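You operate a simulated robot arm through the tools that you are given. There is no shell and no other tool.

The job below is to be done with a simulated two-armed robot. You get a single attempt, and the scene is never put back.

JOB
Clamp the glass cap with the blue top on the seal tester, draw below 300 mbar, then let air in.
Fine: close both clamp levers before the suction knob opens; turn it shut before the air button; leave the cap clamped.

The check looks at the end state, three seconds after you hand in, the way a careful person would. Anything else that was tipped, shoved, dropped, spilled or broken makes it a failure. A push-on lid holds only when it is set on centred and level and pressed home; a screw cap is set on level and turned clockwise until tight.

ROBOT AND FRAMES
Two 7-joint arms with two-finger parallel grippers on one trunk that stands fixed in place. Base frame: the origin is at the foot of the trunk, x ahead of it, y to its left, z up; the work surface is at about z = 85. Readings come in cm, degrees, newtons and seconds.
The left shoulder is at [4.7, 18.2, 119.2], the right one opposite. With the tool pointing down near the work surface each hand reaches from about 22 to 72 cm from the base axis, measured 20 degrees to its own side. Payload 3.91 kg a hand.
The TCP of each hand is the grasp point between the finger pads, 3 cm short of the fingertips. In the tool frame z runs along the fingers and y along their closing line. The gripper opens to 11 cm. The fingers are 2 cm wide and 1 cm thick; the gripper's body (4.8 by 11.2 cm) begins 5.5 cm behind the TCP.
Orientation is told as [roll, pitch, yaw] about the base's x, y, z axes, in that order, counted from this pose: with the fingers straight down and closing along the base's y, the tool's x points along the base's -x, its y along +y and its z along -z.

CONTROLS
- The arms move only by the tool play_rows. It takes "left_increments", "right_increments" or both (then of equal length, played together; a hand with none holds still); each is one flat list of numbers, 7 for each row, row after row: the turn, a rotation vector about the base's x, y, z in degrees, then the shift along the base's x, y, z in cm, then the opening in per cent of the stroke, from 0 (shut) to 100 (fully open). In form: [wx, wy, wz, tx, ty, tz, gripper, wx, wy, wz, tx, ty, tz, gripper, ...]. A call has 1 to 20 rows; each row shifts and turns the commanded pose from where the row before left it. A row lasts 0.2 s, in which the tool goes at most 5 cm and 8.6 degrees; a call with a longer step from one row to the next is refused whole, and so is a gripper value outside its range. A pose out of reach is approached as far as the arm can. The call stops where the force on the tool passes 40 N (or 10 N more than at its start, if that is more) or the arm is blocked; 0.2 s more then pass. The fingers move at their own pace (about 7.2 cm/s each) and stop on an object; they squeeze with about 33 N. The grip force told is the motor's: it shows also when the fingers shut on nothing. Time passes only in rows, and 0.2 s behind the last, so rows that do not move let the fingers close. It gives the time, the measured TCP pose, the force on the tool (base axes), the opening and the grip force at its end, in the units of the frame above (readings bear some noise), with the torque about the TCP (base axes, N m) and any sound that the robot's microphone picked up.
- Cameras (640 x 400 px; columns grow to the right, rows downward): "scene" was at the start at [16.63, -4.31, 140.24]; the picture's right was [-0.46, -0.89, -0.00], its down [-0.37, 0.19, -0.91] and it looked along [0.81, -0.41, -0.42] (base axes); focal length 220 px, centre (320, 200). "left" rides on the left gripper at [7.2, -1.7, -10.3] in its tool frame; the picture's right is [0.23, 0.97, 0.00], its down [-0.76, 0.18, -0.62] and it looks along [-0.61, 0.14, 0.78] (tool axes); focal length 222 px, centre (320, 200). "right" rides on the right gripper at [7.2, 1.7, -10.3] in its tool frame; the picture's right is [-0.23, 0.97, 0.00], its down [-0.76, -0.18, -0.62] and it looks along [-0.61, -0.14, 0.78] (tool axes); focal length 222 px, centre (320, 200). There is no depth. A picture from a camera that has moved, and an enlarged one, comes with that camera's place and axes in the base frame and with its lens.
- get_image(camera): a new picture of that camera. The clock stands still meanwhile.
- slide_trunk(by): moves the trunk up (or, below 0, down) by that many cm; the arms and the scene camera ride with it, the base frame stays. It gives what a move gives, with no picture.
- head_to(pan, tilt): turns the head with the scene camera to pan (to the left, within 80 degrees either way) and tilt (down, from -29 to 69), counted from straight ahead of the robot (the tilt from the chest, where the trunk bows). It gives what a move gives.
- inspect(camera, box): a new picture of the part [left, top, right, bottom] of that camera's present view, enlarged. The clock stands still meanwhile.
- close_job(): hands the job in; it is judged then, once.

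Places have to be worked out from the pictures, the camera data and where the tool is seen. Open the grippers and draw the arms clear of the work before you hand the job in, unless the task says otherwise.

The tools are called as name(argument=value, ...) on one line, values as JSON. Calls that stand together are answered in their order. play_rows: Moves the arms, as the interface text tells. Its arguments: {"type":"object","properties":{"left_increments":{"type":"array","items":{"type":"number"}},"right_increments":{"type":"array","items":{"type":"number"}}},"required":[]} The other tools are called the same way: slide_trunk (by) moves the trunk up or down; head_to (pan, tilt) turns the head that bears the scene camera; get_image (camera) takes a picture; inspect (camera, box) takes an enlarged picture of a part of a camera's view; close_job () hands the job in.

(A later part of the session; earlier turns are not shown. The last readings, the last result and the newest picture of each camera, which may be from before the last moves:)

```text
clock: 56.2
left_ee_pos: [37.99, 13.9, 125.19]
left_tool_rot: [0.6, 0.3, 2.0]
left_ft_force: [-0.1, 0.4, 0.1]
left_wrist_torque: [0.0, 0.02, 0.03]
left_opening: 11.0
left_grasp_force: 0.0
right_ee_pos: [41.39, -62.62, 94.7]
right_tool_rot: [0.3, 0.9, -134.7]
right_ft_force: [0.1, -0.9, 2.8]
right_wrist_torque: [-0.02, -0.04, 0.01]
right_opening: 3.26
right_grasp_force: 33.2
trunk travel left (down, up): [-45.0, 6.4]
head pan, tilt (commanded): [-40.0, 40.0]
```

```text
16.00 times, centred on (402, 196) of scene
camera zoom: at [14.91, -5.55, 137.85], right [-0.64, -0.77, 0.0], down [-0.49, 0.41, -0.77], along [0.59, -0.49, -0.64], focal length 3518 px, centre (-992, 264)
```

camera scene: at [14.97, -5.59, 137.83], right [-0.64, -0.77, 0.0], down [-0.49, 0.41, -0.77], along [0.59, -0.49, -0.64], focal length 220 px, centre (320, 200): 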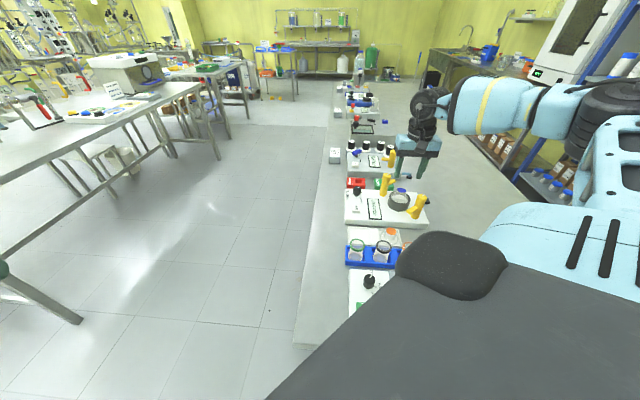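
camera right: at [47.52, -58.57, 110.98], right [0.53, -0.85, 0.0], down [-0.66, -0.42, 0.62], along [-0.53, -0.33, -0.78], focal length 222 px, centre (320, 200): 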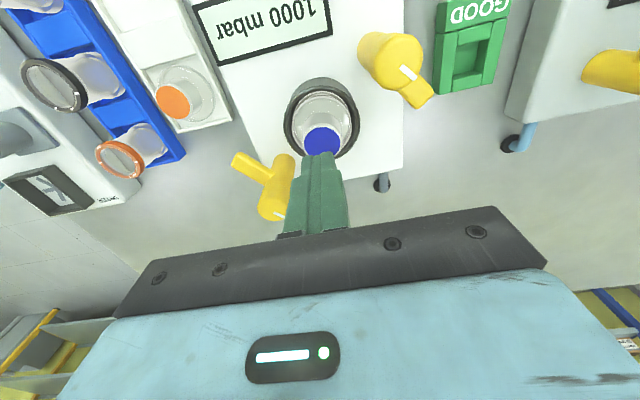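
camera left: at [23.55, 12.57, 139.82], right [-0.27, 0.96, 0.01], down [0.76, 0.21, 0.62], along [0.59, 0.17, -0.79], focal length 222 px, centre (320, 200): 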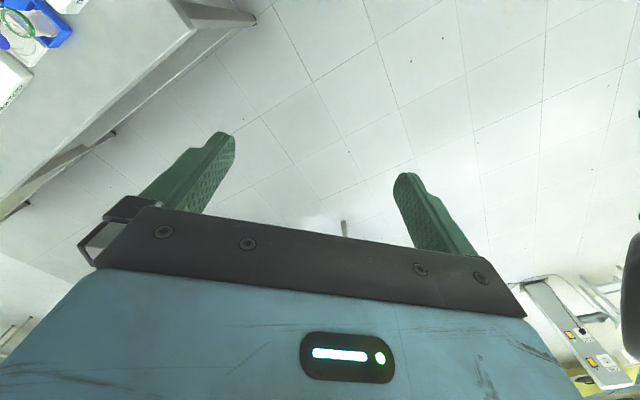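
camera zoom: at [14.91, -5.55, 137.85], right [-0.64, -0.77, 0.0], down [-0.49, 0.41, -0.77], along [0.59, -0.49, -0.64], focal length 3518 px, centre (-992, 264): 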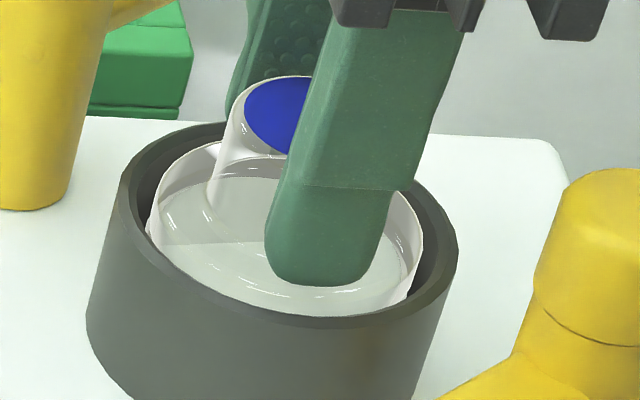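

Contact is starting at 2.8 N. I press on in small steps to seat it, watching force and height.

play_rows(right_increments=[0, 0, 0, 0, 0, -0.1, 0, 0, 0, 0, 0, 0, -0.05, 0, 0, 0, 0, 0, 0, 0, 0])

inspect(camera="scene", box=[388, 184, 416, 208])

inspect(camera="right", box=[265, 85, 375, 160])

```text
clock: 57.0
left_ee_pos: [38.1, 13.99, 125.26]
left_tool_rot: [0.5, 0.3, 2.0]
left_ft_force: [0.7, -0.2, 0.5]
left_wrist_torque: [0.04, 0.01, -0.03]
left_opening: 11.02
left_grasp_force: 0.0
right_ee_pos: [41.3, -62.58, 94.69]
right_tool_rot: [0.3, 1.1, -134.8]
right_ft_force: [1.5, -1.2, 7.0]
right_wrist_torque: [-0.05, -0.05, -0.03]
right_opening: 3.27
right_grasp_force: 33.0
trunk travel left (down, up): [-45.0, 6.4]
head pan, tilt (commanded): [-40.0, 40.0]
```

```text
16.00 times, centred on (402, 196) of scene
camera zoom: at [14.92, -5.53, 137.85], right [-0.64, -0.77, 0.0], down [-0.49, 0.41, -0.77], along [0.59, -0.49, -0.64], focal length 3518 px, centre (-992, 264)
```

zoom: 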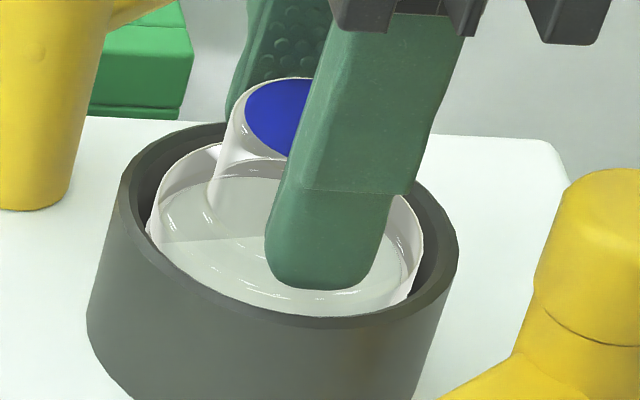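

```text
5.33 times, centred on (320, 122) of right
camera zoom: at [47.5, -58.72, 105.21], right [0.53, -0.85, 0.0], down [-0.67, -0.42, 0.61], along [-0.52, -0.33, -0.79], focal length 1185 px, centre (320, 613)
```

zoom: 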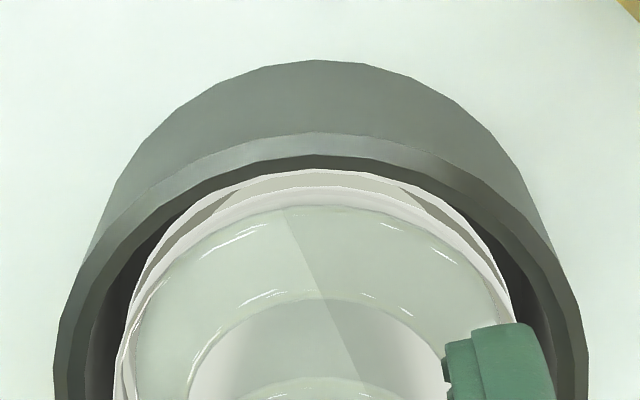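

Contact is central again at 7 N, and the flange is concentric with the collar this time. I release with hardly any downward load and check how it sits.

play_rows(right_increments=[0, 0, 0, 0, 0, 0.06, 0, 0, 0, 0, 0, 0, 0, 31, 0, 0, 0, 0, 0, 0, 34, 0, 0, 0, 0, 0, 0, 40, 0, 0, 0, 0, 0, 0, 45])

inspect(camera="right", box=[255, 85, 385, 205])

inspect(camera="scene", box=[388, 184, 416, 208])

```text
clock: 58.2
left_ee_pos: [38.0, 13.9, 125.31]
left_tool_rot: [0.6, 0.3, 2.0]
left_ft_force: [0.0, 1.2, 1.3]
left_wrist_torque: [-0.03, -0.03, 0.03]
left_opening: 10.96
left_grasp_force: 0.1
right_ee_pos: [41.31, -62.49, 94.78]
right_tool_rot: [0.2, 0.9, -134.7]
right_ft_force: [-0.6, -0.9, 0.6]
right_wrist_torque: [-0.02, -0.01, 0.03]
right_opening: 4.9
right_grasp_force: 0.0
trunk travel left (down, up): [-45.0, 6.4]
head pan, tilt (commanded): [-40.0, 40.0]
```

```text
3.33 times, centred on (320, 145) of right
camera zoom: at [47.49, -58.74, 105.14], right [0.53, -0.85, 0.0], down [-0.67, -0.42, 0.61], along [-0.52, -0.32, -0.79], focal length 740 px, centre (320, 383)
```

zoom: 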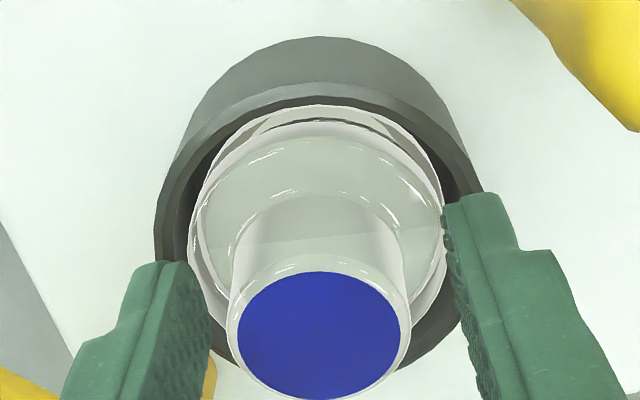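

```text
16.00 times, centred on (402, 196) of scene
camera zoom: at [14.94, -5.57, 137.84], right [-0.64, -0.77, 0.0], down [-0.49, 0.41, -0.77], along [0.59, -0.49, -0.64], focal length 3518 px, centre (-992, 264)
```

zoom: 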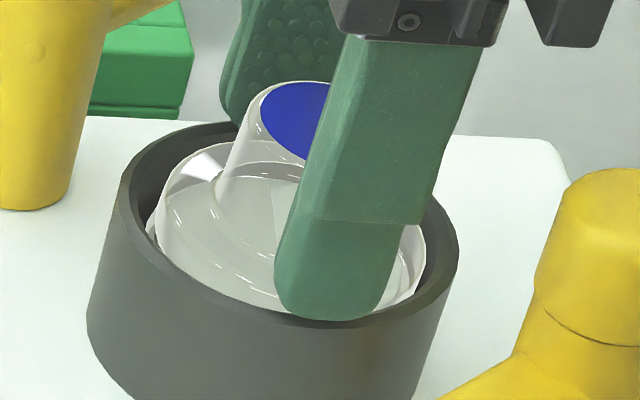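

It leans again by about 4–5°, so the free cap evidently rocks on the seat until the clamps hold it. I raise the hand and study the lever arms' heights before closing them.

play_rows(right_increments=[0.52, -0.85, 0, 0, 0, 1, 45, 0, 0, 0, 0, 0, 3, 45, -1.0, 1.7, 0, 0, 0, 3, 50, 0, 0, 0, 0, 0, 0, 50])

get_image(camera="right")

inspect(camera="scene", box=[395, 185, 435, 222])

inspect(camera="scene", box=[374, 165, 414, 202])

```text
clock: 59.2
left_ee_pos: [38.2, 13.79, 125.29]
left_tool_rot: [0.6, 0.3, 2.0]
left_ft_force: [-1.2, -0.5, 0.0]
left_wrist_torque: [0.04, -0.02, 0.0]
left_opening: 10.98
left_grasp_force: 0.0
right_ee_pos: [41.27, -62.58, 101.78]
right_tool_rot: [-0.1, 0.0, -134.8]
right_ft_force: [-0.1, -0.7, -0.6]
right_wrist_torque: [-0.01, 0.02, 0.03]
right_opening: 5.52
right_grasp_force: 0.1
trunk travel left (down, up): [-45.0, 6.4]
head pan, tilt (commanded): [-40.0, 40.0]
```

```text
taken
camera right: at [47.69, -58.66, 112.11], right [0.53, -0.85, 0.0], down [-0.66, -0.42, 0.62], along [-0.53, -0.33, -0.78], focal length 222 px, centre (320, 200)
```

right: 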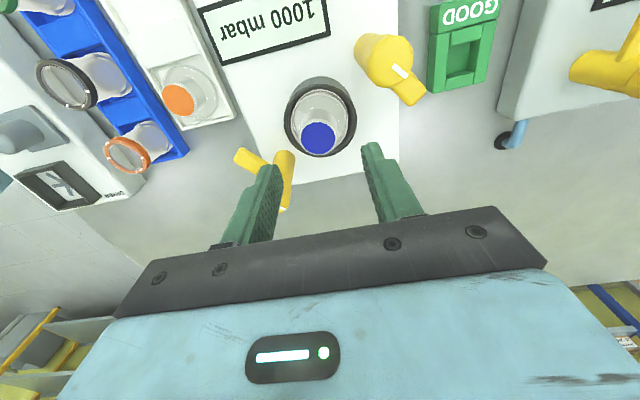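

```text
10.81 times, centred on (415, 204) of scene
camera zoom: at [14.94, -5.61, 137.83], right [-0.64, -0.77, 0.0], down [-0.49, 0.41, -0.77], along [0.59, -0.49, -0.64], focal length 2377 px, centre (-707, 162)
```

zoom: 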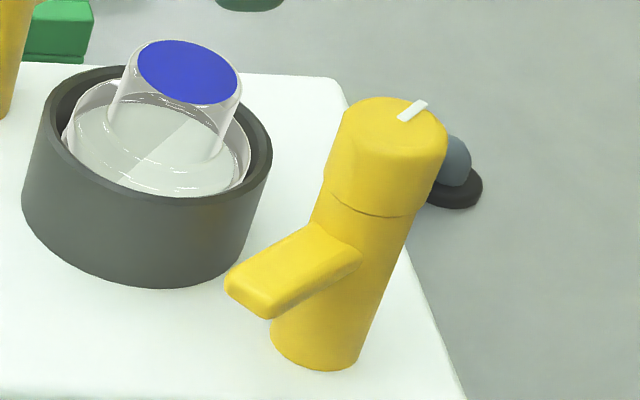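

```text
10.81 times, centred on (394, 184) of scene
camera zoom: at [14.94, -5.61, 137.83], right [-0.64, -0.77, 0.0], down [-0.49, 0.41, -0.77], along [0.59, -0.49, -0.64], focal length 2377 px, centre (-480, 378)
```

zoom: 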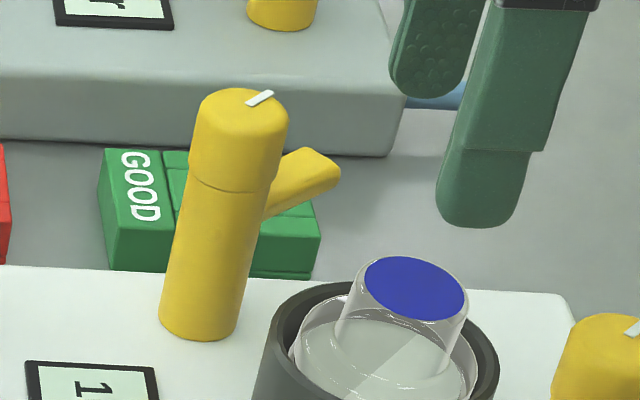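

The arms' undersides look to be at about z 91.4, just above the collar rim at 91.0, so they will swing over the flange. I zoom on the cap once more to judge its lean and centring.

inspect(camera="right", box=[275, 70, 370, 165])

inspect(camera="scene", box=[386, 184, 418, 208])

```text
4.21 times, centred on (322, 118) of right
camera zoom: at [47.69, -58.66, 112.11], right [0.53, -0.85, 0.0], down [-0.66, -0.42, 0.62], along [-0.53, -0.33, -0.78], focal length 935 px, centre (310, 547)
```

zoom: 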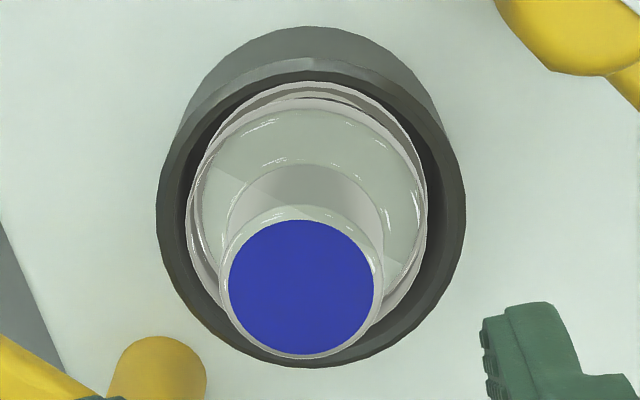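

```text
16.00 times, centred on (402, 196) of scene
camera zoom: at [14.94, -5.61, 137.83], right [-0.64, -0.77, 0.0], down [-0.49, 0.41, -0.77], along [0.59, -0.49, -0.64], focal length 3518 px, centre (-992, 264)
```

zoom: 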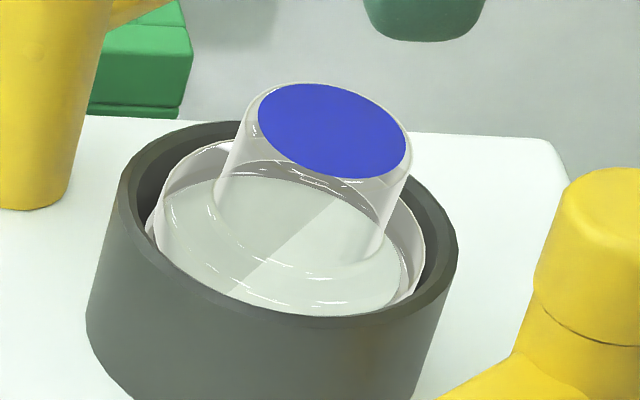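

The cap is now within about 2–3° of level and centred on the seat, so I go for the clamps. The near lever's post is at about [34.5, -62.0], with its arm at 85°; closing needs a clockwise quarter turn. I move above it, turning to yaw -45.

play_rows(right_increments=[0, 0, 8.16, -0.615, 0.053, 0.05, 50, 0, 0, 8.16, -0.615, 0.053, 0.05, 50, 0, 0, 8.16, -0.615, 0.053, 0.05, 50, 0, 0, 8.16, -0.615, 0.053, 0.05, 50, 0, 0, 8.16, -0.615, 0.053, 0.05, 50, 0, 0, 8.16, -0.615, 0.053, 0, 50, 0, 0, 8.16, -0.615, 0.053, 0, 50, 0, 0, 8.16, -0.615, 0.053, 0, 50, 0, 0, 8.16, -0.615, 0.053, 0, 50, 0, 0, 8.16, -0.615, 0.053, 0, 50, 0, 0, 8.16, -0.615, 0.053, 0, 50, 0, 0, 0, 0, 0, 0, 50])

get_image(camera="right")

inspect(camera="right", box=[245, 50, 425, 170])

inspect(camera="scene", box=[386, 180, 440, 222])

```text
clock: 61.8
left_ee_pos: [38.14, 13.94, 125.27]
left_tool_rot: [0.6, 0.3, 2.0]
left_ft_force: [0.3, -0.5, 0.9]
left_wrist_torque: [0.02, -0.01, -0.01]
left_opening: 10.97
left_grasp_force: 0.0
right_ee_pos: [34.67, -62.05, 102.01]
right_tool_rot: [0.0, 0.1, -45.0]
right_ft_force: [0.0, -0.3, 0.3]
right_wrist_torque: [-0.02, 0.0, -0.03]
right_opening: 5.5
right_grasp_force: 0.1
trunk travel left (down, up): [-45.0, 6.4]
head pan, tilt (commanded): [-40.0, 40.0]
```

```text
taken
camera right: at [30.72, -55.76, 112.36], right [0.85, 0.53, 0.0], down [0.41, -0.66, 0.62], along [0.33, -0.53, -0.78], focal length 222 px, centre (320, 200)
```

right: 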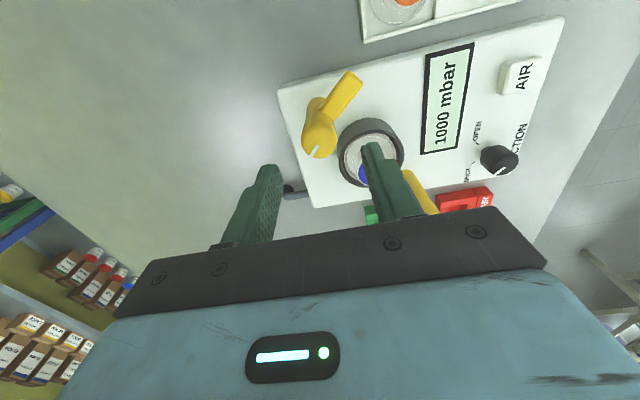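

```text
3.33 times, centred on (335, 110) of right
camera zoom: at [30.72, -55.76, 112.36], right [0.85, 0.53, 0.0], down [0.41, -0.66, 0.62], along [0.33, -0.53, -0.78], focal length 740 px, centre (270, 500)
```

zoom: 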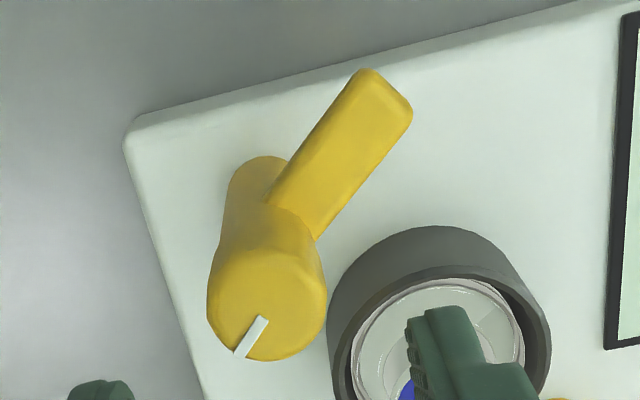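

```text
9.52 times, centred on (413, 201) of scene
camera zoom: at [14.95, -5.58, 137.84], right [-0.64, -0.77, 0.0], down [-0.49, 0.41, -0.77], along [0.59, -0.49, -0.64], focal length 2094 px, centre (-566, 190)
```

zoom: 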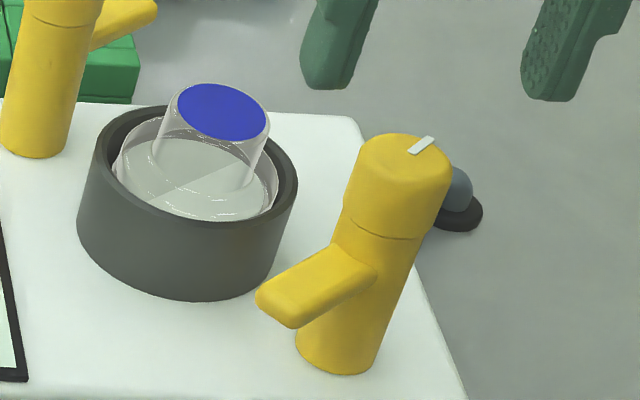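

The post head (2.8 cm across) is right below, with its arm at 84° and its top at z 96.2. I come down so the fingertips stay just above the arm.

play_rows(right_increments=[0, 0, 0, -0.17, 0.13, -2, 50, 0, 0, 0, 0, 0, -2, 50, 0, 0, 0, 0, 0, -1, 50, 0, 0, 0, 0, 0, -0.5, 50, 0, 0, 0, 0, 0, 0, 50])

inspect(camera="right", box=[230, 90, 410, 220])

inspect(camera="scene", box=[386, 175, 440, 222])

```text
clock: 63.0
left_ee_pos: [38.15, 13.84, 125.28]
left_tool_rot: [0.6, 0.3, 2.0]
left_ft_force: [-1.0, -0.3, 0.7]
left_wrist_torque: [0.01, -0.01, 0.01]
left_opening: 10.99
left_grasp_force: 0.1
right_ee_pos: [34.53, -62.05, 96.45]
right_tool_rot: [-0.1, 0.1, -45.0]
right_ft_force: [-0.8, 0.0, 0.2]
right_wrist_torque: [0.0, 0.01, 0.02]
right_opening: 5.5
right_grasp_force: 0.1
trunk travel left (down, up): [-45.0, 6.4]
head pan, tilt (commanded): [-40.0, 40.0]
```

```text
3.08 times, centred on (320, 155) of right
camera zoom: at [30.64, -55.77, 106.82], right [0.85, 0.53, 0.0], down [0.41, -0.66, 0.62], along [0.33, -0.53, -0.78], focal length 684 px, centre (320, 338)
```

zoom: 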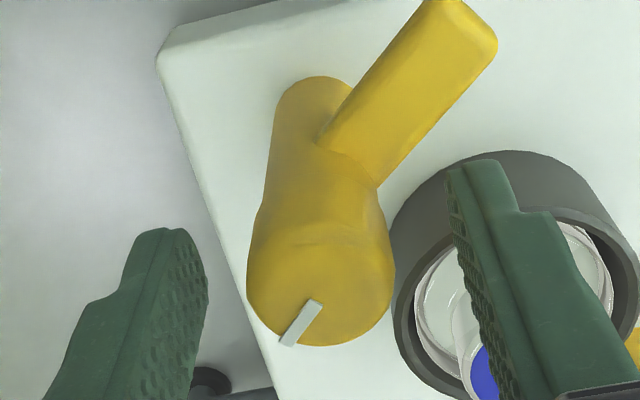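

```text
8.51 times, centred on (413, 198) of scene
camera zoom: at [14.93, -5.56, 137.84], right [-0.64, -0.77, 0.0], down [-0.49, 0.41, -0.77], along [0.59, -0.49, -0.64], focal length 1871 px, centre (-472, 213)
```

zoom: 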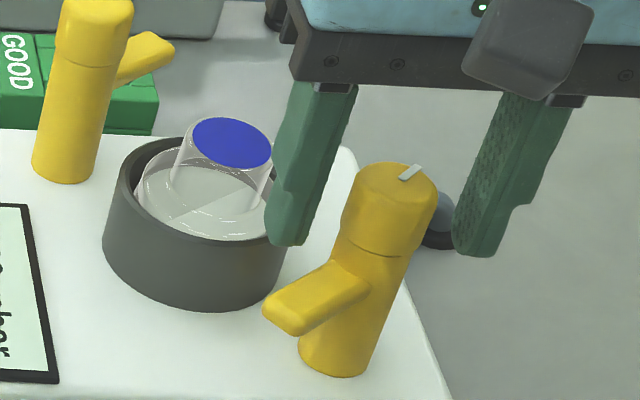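

The head is centred between the fingers. I close on it.

play_rows(right_increments=[0, 0, 0, 0, 0, 0, 30, 0, 0, 0, 0, 0, 0, 15, 0, 0, 0, 0, 0, 0, 0, 0, 0, 0, 0, 0, 0, 0, 0, 0, 0, 0, 0, 0, 0])

inspect(camera="right", box=[230, 90, 410, 220])

```text
clock: 64.2
left_ee_pos: [38.25, 13.86, 125.21]
left_tool_rot: [0.5, 0.3, 2.0]
left_ft_force: [-1.0, -0.5, -0.2]
left_wrist_torque: [-0.03, 0.03, 0.01]
left_opening: 11.02
left_grasp_force: 0.0
right_ee_pos: [34.61, -62.11, 96.28]
right_tool_rot: [-0.1, 0.0, -45.0]
right_ft_force: [2.4, 2.5, -1.4]
right_wrist_torque: [-0.03, -0.24, -0.03]
right_opening: 2.76
right_grasp_force: 45.3
trunk travel left (down, up): [-45.0, 6.4]
head pan, tilt (commanded): [-40.0, 40.0]
```

```text
3.08 times, centred on (320, 155) of right
camera zoom: at [30.67, -55.74, 106.81], right [0.85, 0.53, 0.0], down [0.41, -0.66, 0.62], along [0.33, -0.53, -0.78], focal length 684 px, centre (320, 338)
```

zoom: 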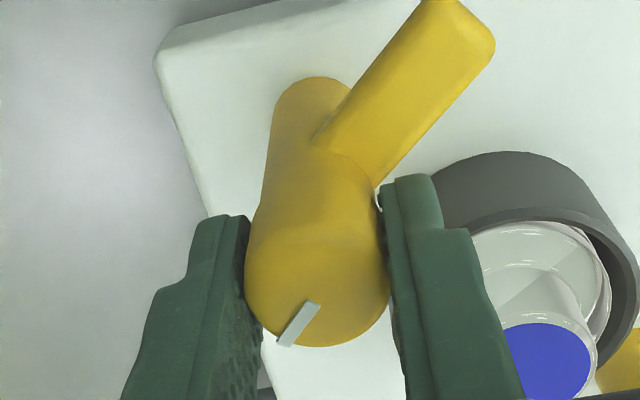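

Gripped at 2.76 cm. I turn clockwise in small steps and watch the torque.

play_rows(right_increments=[0, 0, -5, 0, 0, 0, 0, 0, 0, -5, 0, 0, 0, 0, 0, 0, -5, 0, 0, 0, 0])

inspect(camera="scene", box=[386, 175, 440, 222])

```text
clock: 65.0
left_ee_pos: [38.16, 13.74, 125.3]
left_tool_rot: [0.6, 0.3, 2.0]
left_ft_force: [-0.7, 0.1, 0.1]
left_wrist_torque: [0.0, 0.03, 0.0]
left_opening: 11.0
left_grasp_force: 0.0
right_ee_pos: [34.56, -62.07, 96.46]
right_tool_rot: [-0.1, -0.1, -60.2]
right_ft_force: [6.1, -5.7, 4.4]
right_wrist_torque: [0.67, 0.53, -0.02]
right_opening: 2.73
right_grasp_force: 45.5
trunk travel left (down, up): [-45.0, 6.4]
head pan, tilt (commanded): [-40.0, 40.0]
```

```text
8.51 times, centred on (413, 198) of scene
camera zoom: at [15.01, -5.61, 137.84], right [-0.64, -0.77, 0.0], down [-0.49, 0.41, -0.77], along [0.59, -0.49, -0.64], focal length 1871 px, centre (-472, 213)
```

zoom: 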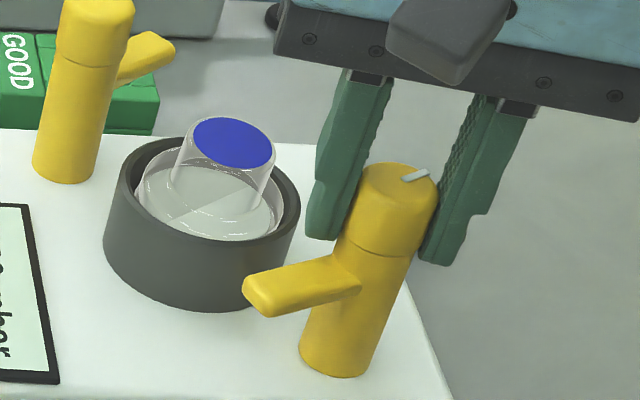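

The lever turns with the grip. I continue clockwise.

play_rows(right_increments=[0, 0, -6, 0, 0, 0, 0, 0, 0, -6, 0, 0, 0, 0, 0, 0, -6, 0, 0, 0, 0, 0, 0, -6, 0, 0, 0, 0, 0, 0, -6, 0, 0, 0, 0, 0, 0, -6, 0, 0, 0, 0])

inspect(camera="scene", box=[386, 175, 440, 222])

```text
clock: 66.4
left_ee_pos: [38.16, 13.9, 125.19]
left_tool_rot: [0.6, 0.3, 2.0]
left_ft_force: [0.1, -0.5, -0.1]
left_wrist_torque: [0.0, -0.01, 0.02]
left_opening: 11.02
left_grasp_force: 0.2
right_ee_pos: [34.46, -62.08, 96.46]
right_tool_rot: [0.0, -0.2, -96.1]
right_ft_force: [6.1, -14.3, 11.1]
right_wrist_torque: [-0.6, -0.03, 0.0]
right_opening: 2.75
right_grasp_force: 44.5
trunk travel left (down, up): [-45.0, 6.4]
head pan, tilt (commanded): [-40.0, 40.0]
```

```text
8.51 times, centred on (413, 198) of scene
camera zoom: at [14.95, -5.65, 137.84], right [-0.64, -0.77, 0.0], down [-0.49, 0.41, -0.77], along [0.59, -0.49, -0.64], focal length 1871 px, centre (-472, 213)
```

zoom: 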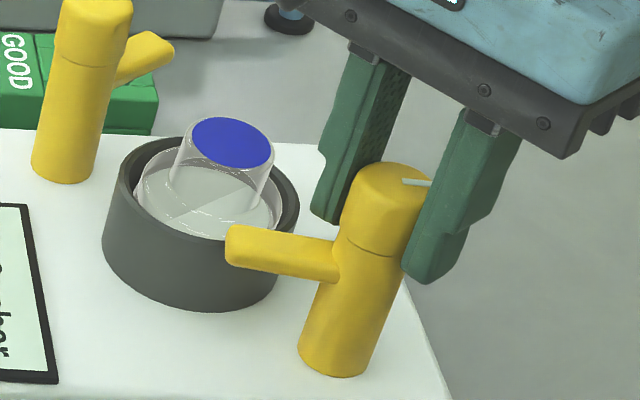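

The arm is now about 33° from closed. A sideways load of about 14 N has built up, so I ease the tool slightly along it, then go on turning.

play_rows(right_increments=[0, 0, 0, 0.05, -0.12, 0.08, 0, 0, 0, -5, 0, 0, 0, 0, 0, 0, -5, 0, 0, 0, 0, 0, 0, -5, 0, 0, 0, 0])

inspect(camera="scene", box=[386, 175, 440, 222])

```text
clock: 67.4
left_ee_pos: [38.14, 13.76, 125.25]
left_tool_rot: [0.6, 0.3, 2.0]
left_ft_force: [-0.7, 0.4, 0.4]
left_wrist_torque: [-0.03, 0.0, -0.01]
left_opening: 11.0
left_grasp_force: 0.1
right_ee_pos: [34.38, -62.11, 96.51]
right_tool_rot: [-0.3, 0.1, -111.1]
right_ft_force: [2.3, -8.7, 3.8]
right_wrist_torque: [0.1, -0.01, -0.04]
right_opening: 2.73
right_grasp_force: 44.8
trunk travel left (down, up): [-45.0, 6.4]
head pan, tilt (commanded): [-40.0, 40.0]
```

```text
8.51 times, centred on (413, 198) of scene
camera zoom: at [14.94, -5.65, 137.83], right [-0.64, -0.77, 0.0], down [-0.49, 0.41, -0.77], along [0.59, -0.49, -0.64], focal length 1871 px, centre (-472, 213)
```

zoom: 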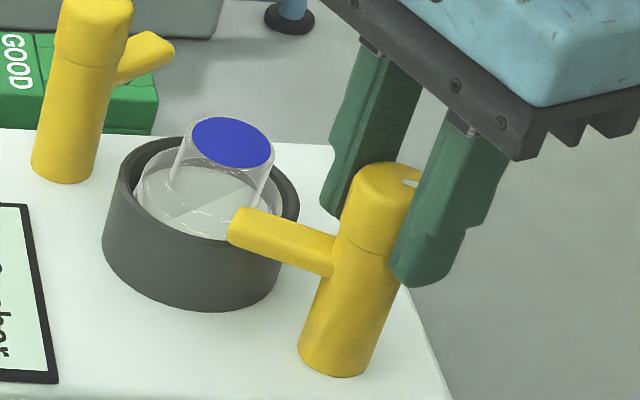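

The arm is over the collar now, about 18° from its end. I turn on in small steps, watching that it doesn't shove the cap.

play_rows(right_increments=[0, 0, -4, 0, -0.05, 0, 0, 0, 0, -4, 0, 0, 0, 0, 0, 0, -4, 0, 0, 0, 0])

inspect(camera="scene", box=[386, 180, 430, 215])

```text
clock: 68.2
left_ee_pos: [38.09, 13.83, 125.22]
left_tool_rot: [0.5, 0.3, 2.0]
left_ft_force: [0.0, 0.1, -0.3]
left_wrist_torque: [0.0, 0.01, 0.0]
left_opening: 11.0
left_grasp_force: 0.0
right_ee_pos: [34.38, -62.04, 96.44]
right_tool_rot: [0.0, 0.0, -123.1]
right_ft_force: [-0.8, -1.1, 1.2]
right_wrist_torque: [0.33, -0.07, 0.0]
right_opening: 2.73
right_grasp_force: 45.0
trunk travel left (down, up): [-45.0, 6.4]
head pan, tilt (commanded): [-40.0, 40.0]
```

```text
11.43 times, centred on (408, 198) of scene
camera zoom: at [14.92, -5.58, 137.84], right [-0.64, -0.77, 0.0], down [-0.49, 0.41, -0.77], along [0.59, -0.49, -0.64], focal length 2513 px, centre (-686, 229)
```

zoom: 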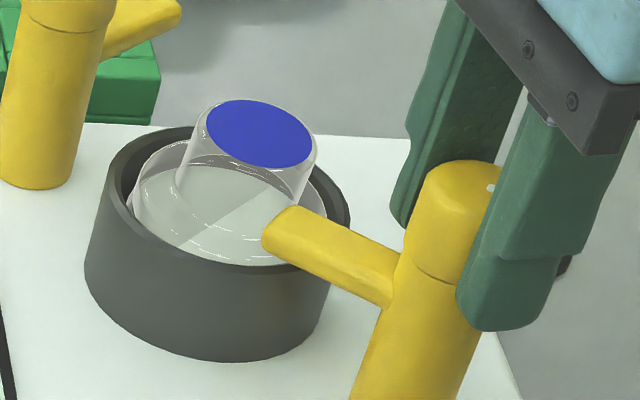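

About 10° remain and the tip is close to the crown without touching it. I finish the turn gently.

play_rows(right_increments=[0, 0, -3.5, 0, 0, 0, 0, 0, 0, -3.5, 0, 0, 0, 0, 0, 0, -3, 0, 0, 0, 0, 0, 0, 0, 0, 0, 0, 0])

inspect(camera="scene", box=[386, 180, 430, 215])

get_image(camera="right")

```text
clock: 69.2
left_ee_pos: [38.08, 13.73, 125.29]
left_tool_rot: [0.6, 0.3, 2.0]
left_ft_force: [-0.9, 0.8, -0.3]
left_wrist_torque: [0.03, 0.03, 0.02]
left_opening: 10.99
left_grasp_force: 0.0
right_ee_pos: [34.31, -62.11, 96.49]
right_tool_rot: [-0.2, 0.0, -133.0]
right_ft_force: [-6.4, 0.5, -0.9]
right_wrist_torque: [0.56, -0.31, 0.02]
right_opening: 2.77
right_grasp_force: 45.0
trunk travel left (down, up): [-45.0, 6.4]
head pan, tilt (commanded): [-40.0, 40.0]
```

```text
11.43 times, centred on (408, 198) of scene
camera zoom: at [14.85, -5.57, 137.85], right [-0.64, -0.77, 0.0], down [-0.49, 0.41, -0.77], along [0.59, -0.49, -0.64], focal length 2513 px, centre (-686, 229)
```

zoom: 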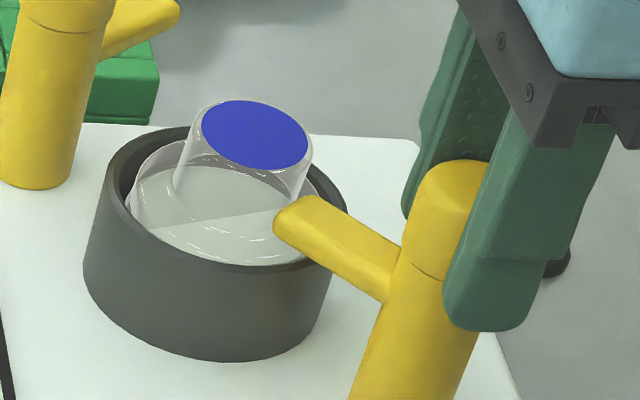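

```text
taken
camera right: at [40.51, -57.93, 106.8], right [0.56, -0.83, 0.0], down [-0.65, -0.44, 0.62], along [-0.52, -0.35, -0.78], focal length 222 px, centre (320, 200)
```

right: 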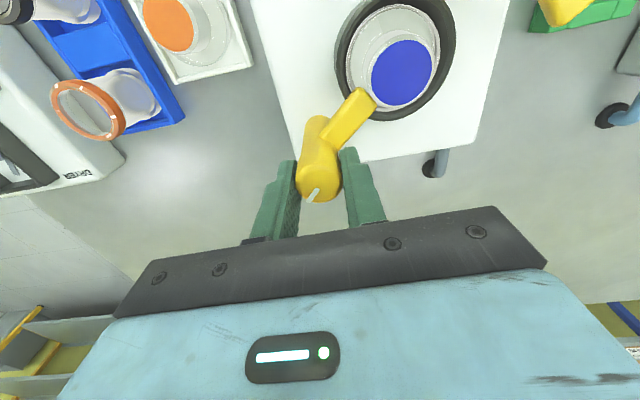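

The near arm now points at the seat centre (about -4°). I zoom in the hand view to see the arm, the flange and the crown.

inspect(camera="right", box=[290, 0, 470, 130])

inspect(camera="right", box=[280, 70, 400, 210])

```text
3.08 times, centred on (380, 65) of right
camera zoom: at [40.51, -57.93, 106.8], right [0.56, -0.83, 0.0], down [-0.65, -0.44, 0.62], along [-0.52, -0.35, -0.78], focal length 684 px, centre (135, 615)
```

zoom: 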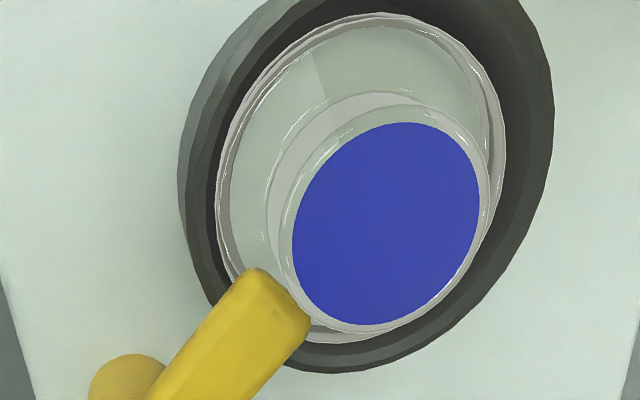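

```text
2.86 times, centred on (340, 140) of right
camera zoom: at [40.51, -57.93, 106.8], right [0.56, -0.83, 0.0], down [-0.65, -0.44, 0.62], along [-0.52, -0.35, -0.78], focal length 635 px, centre (263, 371)
```

zoom: 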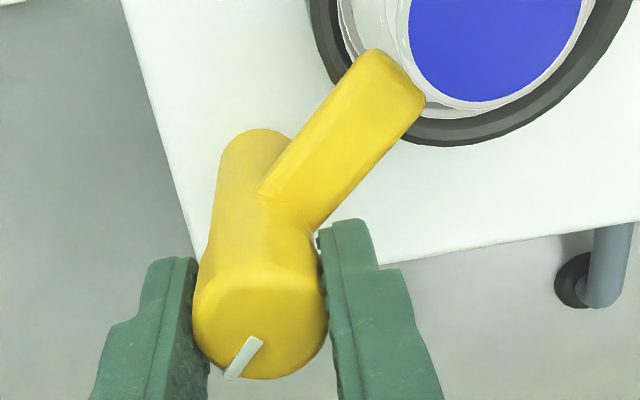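

The arm lies over collar and flange, close to the crown. I turn a few degrees more to feel for the end stop.

play_rows(right_increments=[0, 0, -2, -0.05, 0, 0, 0, 0, 0, -2, 0, 0, 0, 0, 0, 0, 0, 0, 0, 0, 0])

inspect(camera="scene", box=[386, 180, 430, 215])

```text
clock: 70.0
left_ee_pos: [38.13, 13.88, 125.2]
left_tool_rot: [0.6, 0.3, 1.9]
left_ft_force: [-0.3, 0.4, -0.1]
left_wrist_torque: [-0.01, -0.02, -0.03]
left_opening: 10.97
left_grasp_force: 0.1
right_ee_pos: [34.21, -62.11, 96.34]
right_tool_rot: [-0.3, 0.0, -137.0]
right_ft_force: [-5.8, 6.6, -7.8]
right_wrist_torque: [0.03, 0.12, 0.46]
right_opening: 2.71
right_grasp_force: 44.2
trunk travel left (down, up): [-45.0, 6.4]
head pan, tilt (commanded): [-40.0, 40.0]
```

```text
11.43 times, centred on (408, 198) of scene
camera zoom: at [14.91, -5.55, 137.84], right [-0.64, -0.77, 0.0], down [-0.49, 0.41, -0.77], along [0.59, -0.49, -0.64], focal length 2513 px, centre (-686, 229)
```

zoom: 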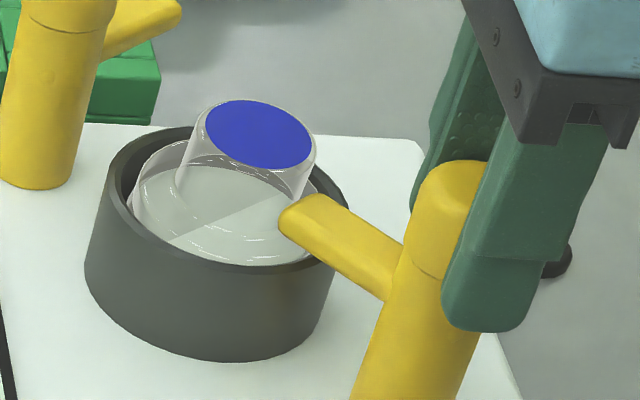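

The torque about the vertical jumped to 0.46 N m, so the lever is at its closed stop. I open the fingers and rise.

play_rows(right_increments=[0, 0, 0, 0, 0, 0, 40, 0, 0, 0, 0, 0, 0, 50, 0, 0, 0, 0, 0, 1.5, 50, 0, 0, 0, 0, 0, 2.5, 50, 0, 0, 0, 0, 0, 2.5, 50])

get_image(camera="right")

inspect(camera="scene", box=[370, 165, 440, 220])

```text
clock: 71.2
left_ee_pos: [38.22, 13.93, 125.17]
left_tool_rot: [0.5, 0.3, 2.0]
left_ft_force: [-0.9, -0.1, 0.2]
left_wrist_torque: [-0.01, -0.01, -0.01]
left_opening: 11.01
left_grasp_force: 0.0
right_ee_pos: [34.4, -61.93, 103.15]
right_tool_rot: [-0.1, -0.1, -136.9]
right_ft_force: [-0.3, -0.1, -0.3]
right_wrist_torque: [-0.01, -0.01, -0.02]
right_opening: 5.52
right_grasp_force: 0.0
trunk travel left (down, up): [-45.0, 6.4]
head pan, tilt (commanded): [-40.0, 40.0]
```

```text
taken
camera right: at [40.83, -58.19, 113.41], right [0.5, -0.87, 0.0], down [-0.68, -0.39, 0.62], along [-0.54, -0.31, -0.78], focal length 222 px, centre (320, 200)
```

right: 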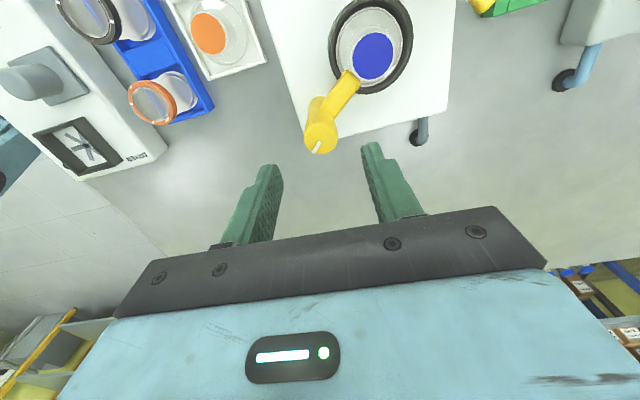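

```text
7.27 times, centred on (405, 192) of scene
camera zoom: at [14.91, -5.53, 137.85], right [-0.64, -0.77, 0.0], down [-0.49, 0.41, -0.77], along [0.59, -0.49, -0.64], focal length 1599 px, centre (-298, 254)
```

zoom: 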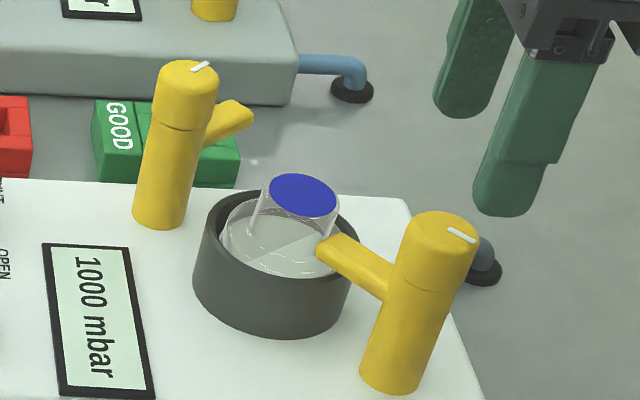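

The near lever is closed and the cap still stands in place. Next is the far lever at about [48.2, -63.1], near the reach limit; I first move to above the seat while turning to yaw -90.

play_rows(right_increments=[0, 0, 7.8, 1.1, -0.1, 0, 50, 0, 0, 7.8, 1.1, -0.1, 0, 50, 0, 0, 7.8, 1.1, -0.1, 0, 50, 0, 0, 7.8, 1.1, -0.1, 0, 50, 0, 0, 7.8, 1.1, -0.1, 0, 50, 0, 0, 7.8, 1.1, -0.1, 0, 50, 0, 0, 0, 2, -0.15, 0, 50, 0, 0, 0, 2, -0.15, 0, 50, 0, 0, 0, 2, -0.15, 0, 50, 0, 0, 0, 1.2, -0.1, 0, 50])

get_image(camera="right")

```text
clock: 73.4
left_ee_pos: [38.19, 13.88, 125.29]
left_tool_rot: [0.6, 0.3, 1.9]
left_ft_force: [0.4, 0.3, -0.1]
left_wrist_torque: [0.01, -0.01, -0.01]
left_opening: 11.01
left_grasp_force: 0.1
right_ee_pos: [48.34, -63.12, 103.05]
right_tool_rot: [0.0, 0.0, -90.1]
right_ft_force: [0.1, 0.2, -0.2]
right_wrist_torque: [0.01, -0.01, -0.02]
right_opening: 5.49
right_grasp_force: 0.0
trunk travel left (down, up): [-45.0, 6.4]
head pan, tilt (commanded): [-40.0, 40.0]
```

```text
taken
camera right: at [50.05, -56.01, 113.45], right [0.97, -0.23, 0.0], down [-0.18, -0.76, 0.62], along [-0.14, -0.61, -0.78], focal length 222 px, centre (320, 200)
```

right: 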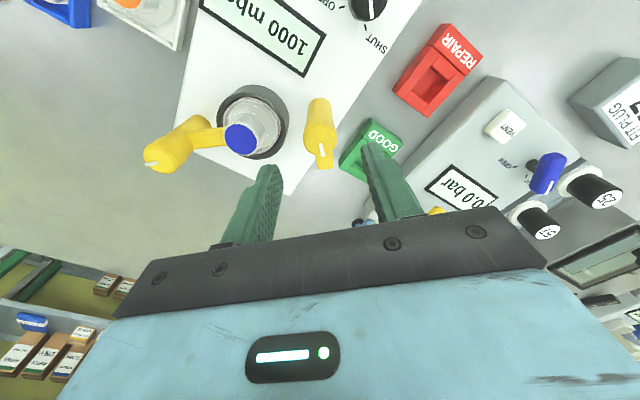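

Reachable at yaw -90. I zoom on the far lever and test how far toward yaw -45 I can turn here.

inspect(camera="right", box=[250, 60, 410, 180])

play_rows(right_increments=[0, 0, 7.5, 0, 0, 0, 50, 0, 0, 7.5, 0, 0, 0, 50, 0, 0, 7.5, 0, 0, 0, 50])

```text
3.33 times, centred on (330, 120) of right
camera zoom: at [50.05, -56.01, 113.45], right [0.97, -0.23, 0.0], down [-0.18, -0.76, 0.62], along [-0.14, -0.61, -0.78], focal length 740 px, centre (287, 467)
```

zoom: 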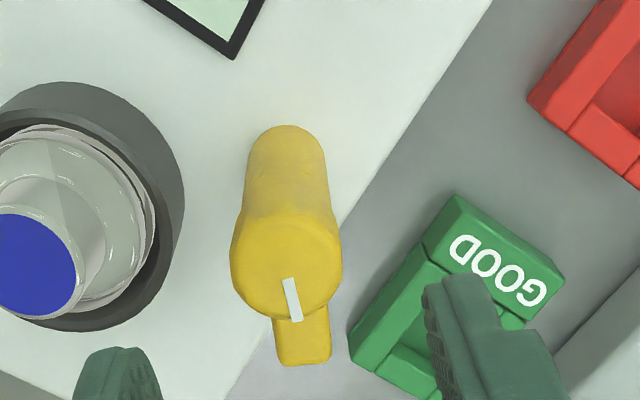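

```text
clock: 74.2
left_ee_pos: [38.16, 13.76, 125.18]
left_tool_rot: [0.7, 0.3, 2.0]
left_ft_force: [-0.6, 0.5, 1.0]
left_wrist_torque: [0.02, -0.01, 0.02]
left_opening: 11.01
left_grasp_force: 0.1
right_ee_pos: [48.19, -63.07, 103.07]
right_tool_rot: [-0.1, 0.0, -67.5]
right_ft_force: [0.4, 0.4, -0.7]
right_wrist_torque: [-0.03, -0.02, -0.05]
right_opening: 5.48
right_grasp_force: 0.0
trunk travel left (down, up): [-45.0, 6.4]
head pan, tilt (commanded): [-40.0, 40.0]
```

Still reachable at -67; I go on to -45.

play_rows(right_increments=[0, 0, 7.5, 0, 0, 0, 50, 0, 0, 7.5, 0, 0, 0, 50])

```text
clock: 74.8
left_ee_pos: [38.22, 13.84, 125.33]
left_tool_rot: [0.6, 0.3, 2.1]
left_ft_force: [-0.4, 0.1, -0.1]
left_wrist_torque: [0.01, 0.0, -0.03]
left_opening: 11.0
left_grasp_force: 0.1
right_ee_pos: [48.17, -63.23, 103.09]
right_tool_rot: [0.0, 0.0, -52.4]
right_ft_force: [-1.0, 0.0, 0.5]
right_wrist_torque: [-0.02, 0.0, 0.01]
right_opening: 5.52
right_grasp_force: 0.0
trunk travel left (down, up): [-45.0, 6.4]
head pan, tilt (commanded): [-40.0, 40.0]
```

Reachable to -52. I check the alignment over the far post from this angle.

inspect(camera="right", box=[245, 60, 405, 180])

inspect(camera="scene", box=[365, 155, 425, 205])

```text
3.33 times, centred on (325, 120) of right
camera zoom: at [45.15, -56.43, 113.38], right [0.91, 0.41, 0.0], down [0.32, -0.71, 0.62], along [0.26, -0.57, -0.78], focal length 740 px, centre (303, 467)
```

zoom: 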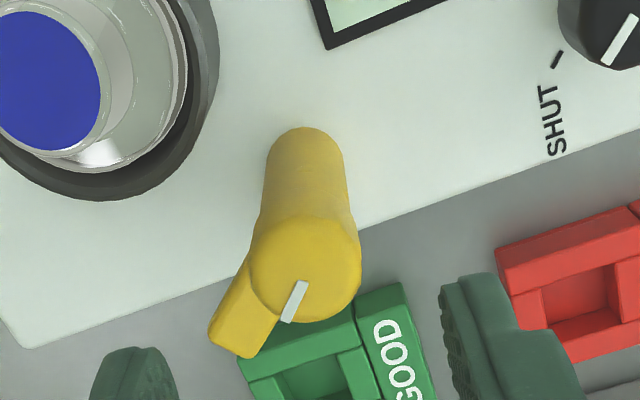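

```text
8.00 times, centred on (395, 180) of scene
camera zoom: at [14.94, -5.57, 137.84], right [-0.64, -0.77, 0.0], down [-0.49, 0.41, -0.77], along [0.59, -0.49, -0.64], focal length 1759 px, centre (-280, 360)
```

zoom: 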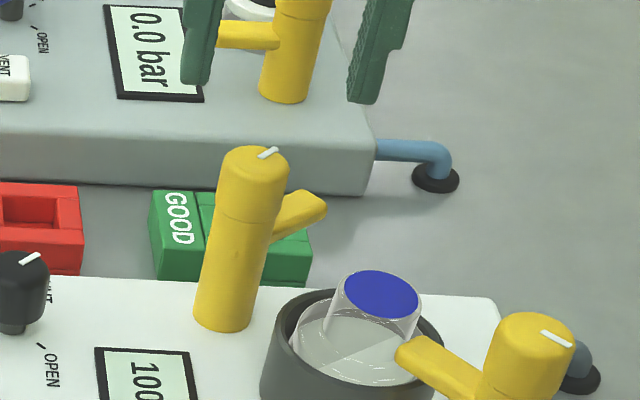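

The far post is at about [48.3, -63.35]. I shift slightly and come down onto its head.

play_rows(right_increments=[0, 0, 0, 0.11, -0.12, -2, 50, 0, 0, 0, 0, 0, -2, 50, 0, 0, 0, 0, 0, -1.5, 50, 0, 0, 0, 0, 0, -1.1, 50, 0, 0, 0, 0, 0, 0, 50])

inspect(camera="right", box=[230, 90, 410, 220])

```text
clock: 76.0
left_ee_pos: [38.16, 13.83, 125.27]
left_tool_rot: [0.6, 0.3, 2.1]
left_ft_force: [0.8, 0.2, -0.1]
left_wrist_torque: [-0.01, -0.05, 0.0]
left_opening: 10.97
left_grasp_force: 0.1
right_ee_pos: [48.21, -63.34, 96.59]
right_tool_rot: [0.1, -0.1, -52.8]
right_ft_force: [-0.2, -0.8, -0.2]
right_wrist_torque: [0.0, 0.01, -0.02]
right_opening: 5.51
right_grasp_force: 0.1
trunk travel left (down, up): [-45.0, 6.4]
head pan, tilt (commanded): [-40.0, 40.0]
```

```text
3.08 times, centred on (320, 155) of right
camera zoom: at [45.2, -56.63, 106.88], right [0.91, 0.41, 0.0], down [0.32, -0.71, 0.62], along [0.26, -0.57, -0.78], focal length 684 px, centre (320, 338)
```

zoom: 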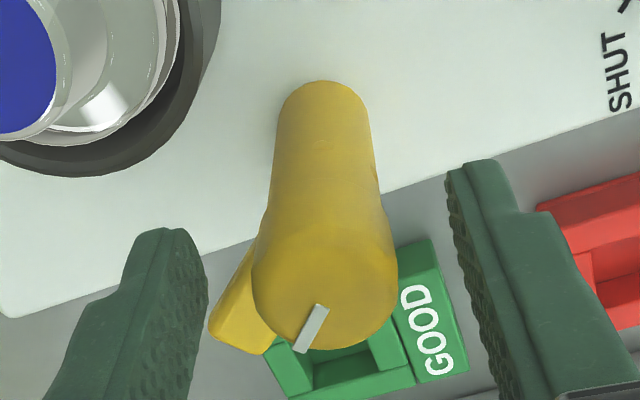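

The head is centred between the fingers again and the pose is reachable. I close on it.

play_rows(right_increments=[0, 0, 0, 0, 0, 0, 30, 0, 0, 0, 0, 0, 0, 15, 0, 0, 0, 0, 0, 0, 0, 0, 0, 0, 0, 0, 0, 0, 0, 0, 0, 0, 0, 0, 0])

play_rows(right_increments=[0, 0, -5, 0, 0, 0, 0, 0, 0, -5, 0, 0, 0, 0, 0, 0, -5, 0, 0, 0, 0])

inspect(camera="scene", box=[365, 155, 425, 205])

```text
clock: 77.2
left_ee_pos: [38.24, 14.02, 125.16]
left_tool_rot: [0.5, 0.3, 2.0]
left_ft_force: [0.5, 0.9, -0.6]
left_wrist_torque: [-0.03, -0.03, 0.0]
left_opening: 10.98
left_grasp_force: 0.2
right_ee_pos: [48.36, -63.42, 96.45]
right_tool_rot: [0.0, 0.1, -52.7]
right_ft_force: [5.4, 5.3, -2.8]
right_wrist_torque: [0.05, -0.28, -0.05]
right_opening: 2.72
right_grasp_force: 45.1
trunk travel left (down, up): [-45.0, 6.4]
head pan, tilt (commanded): [-40.0, 40.0]
```

```text
clock: 78.0
left_ee_pos: [38.21, 13.94, 125.27]
left_tool_rot: [0.5, 0.2, 2.1]
left_ft_force: [0.4, -0.3, 0.4]
left_wrist_torque: [0.0, -0.01, -0.01]
left_opening: 11.02
left_grasp_force: 0.0
right_ee_pos: [48.26, -63.26, 96.52]
right_tool_rot: [0.0, -0.1, -67.9]
right_ft_force: [4.8, 1.9, 2.4]
right_wrist_torque: [0.87, 0.4, -0.03]
right_opening: 2.71
right_grasp_force: 45.3
trunk travel left (down, up): [-45.0, 6.4]
head pan, tilt (commanded): [-40.0, 40.0]
```

```text
8.00 times, centred on (395, 180) of scene
camera zoom: at [14.98, -5.55, 137.85], right [-0.64, -0.77, 0.0], down [-0.49, 0.41, -0.77], along [0.59, -0.49, -0.64], focal length 1759 px, centre (-280, 360)
```

zoom: 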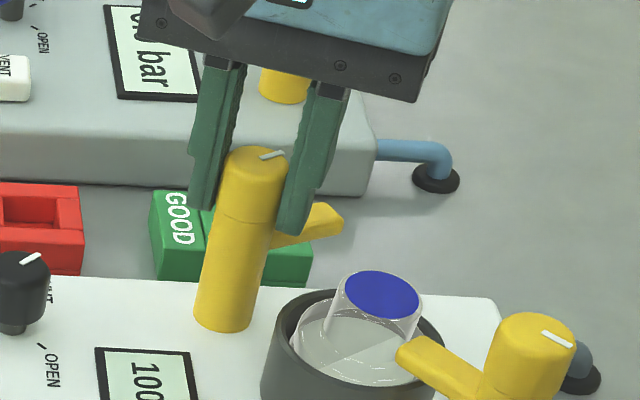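

The far lever turns too. I continue clockwise.

play_rows(right_increments=[0, 0, -6, 0, 0, 0, 0, 0, 0, -6, 0, 0, 0, 0, 0, 0, -6, 0, 0, 0, 0, 0, 0, -6, 0, 0, 0, 0, 0, 0, -6, 0, 0, 0, 0])

inspect(camera="scene", box=[365, 155, 425, 205])

```text
clock: 79.2
left_ee_pos: [38.02, 13.97, 125.33]
left_tool_rot: [0.5, 0.2, 2.1]
left_ft_force: [0.2, -0.2, 0.3]
left_wrist_torque: [0.03, -0.01, 0.02]
left_opening: 10.95
left_grasp_force: 0.1
right_ee_pos: [48.31, -63.27, 96.47]
right_tool_rot: [0.1, -0.1, -97.9]
right_ft_force: [0.0, -2.8, 10.9]
right_wrist_torque: [0.03, 0.07, -0.01]
right_opening: 2.71
right_grasp_force: 45.0
trunk travel left (down, up): [-45.0, 6.4]
head pan, tilt (commanded): [-40.0, 40.0]
```

```text
8.00 times, centred on (395, 180) of scene
camera zoom: at [14.86, -5.51, 137.86], right [-0.64, -0.77, 0.0], down [-0.49, 0.41, -0.77], along [0.59, -0.49, -0.64], focal length 1759 px, centre (-280, 360)
```

zoom: 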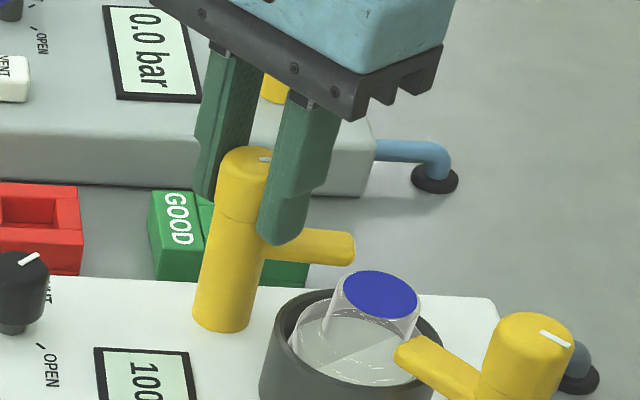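

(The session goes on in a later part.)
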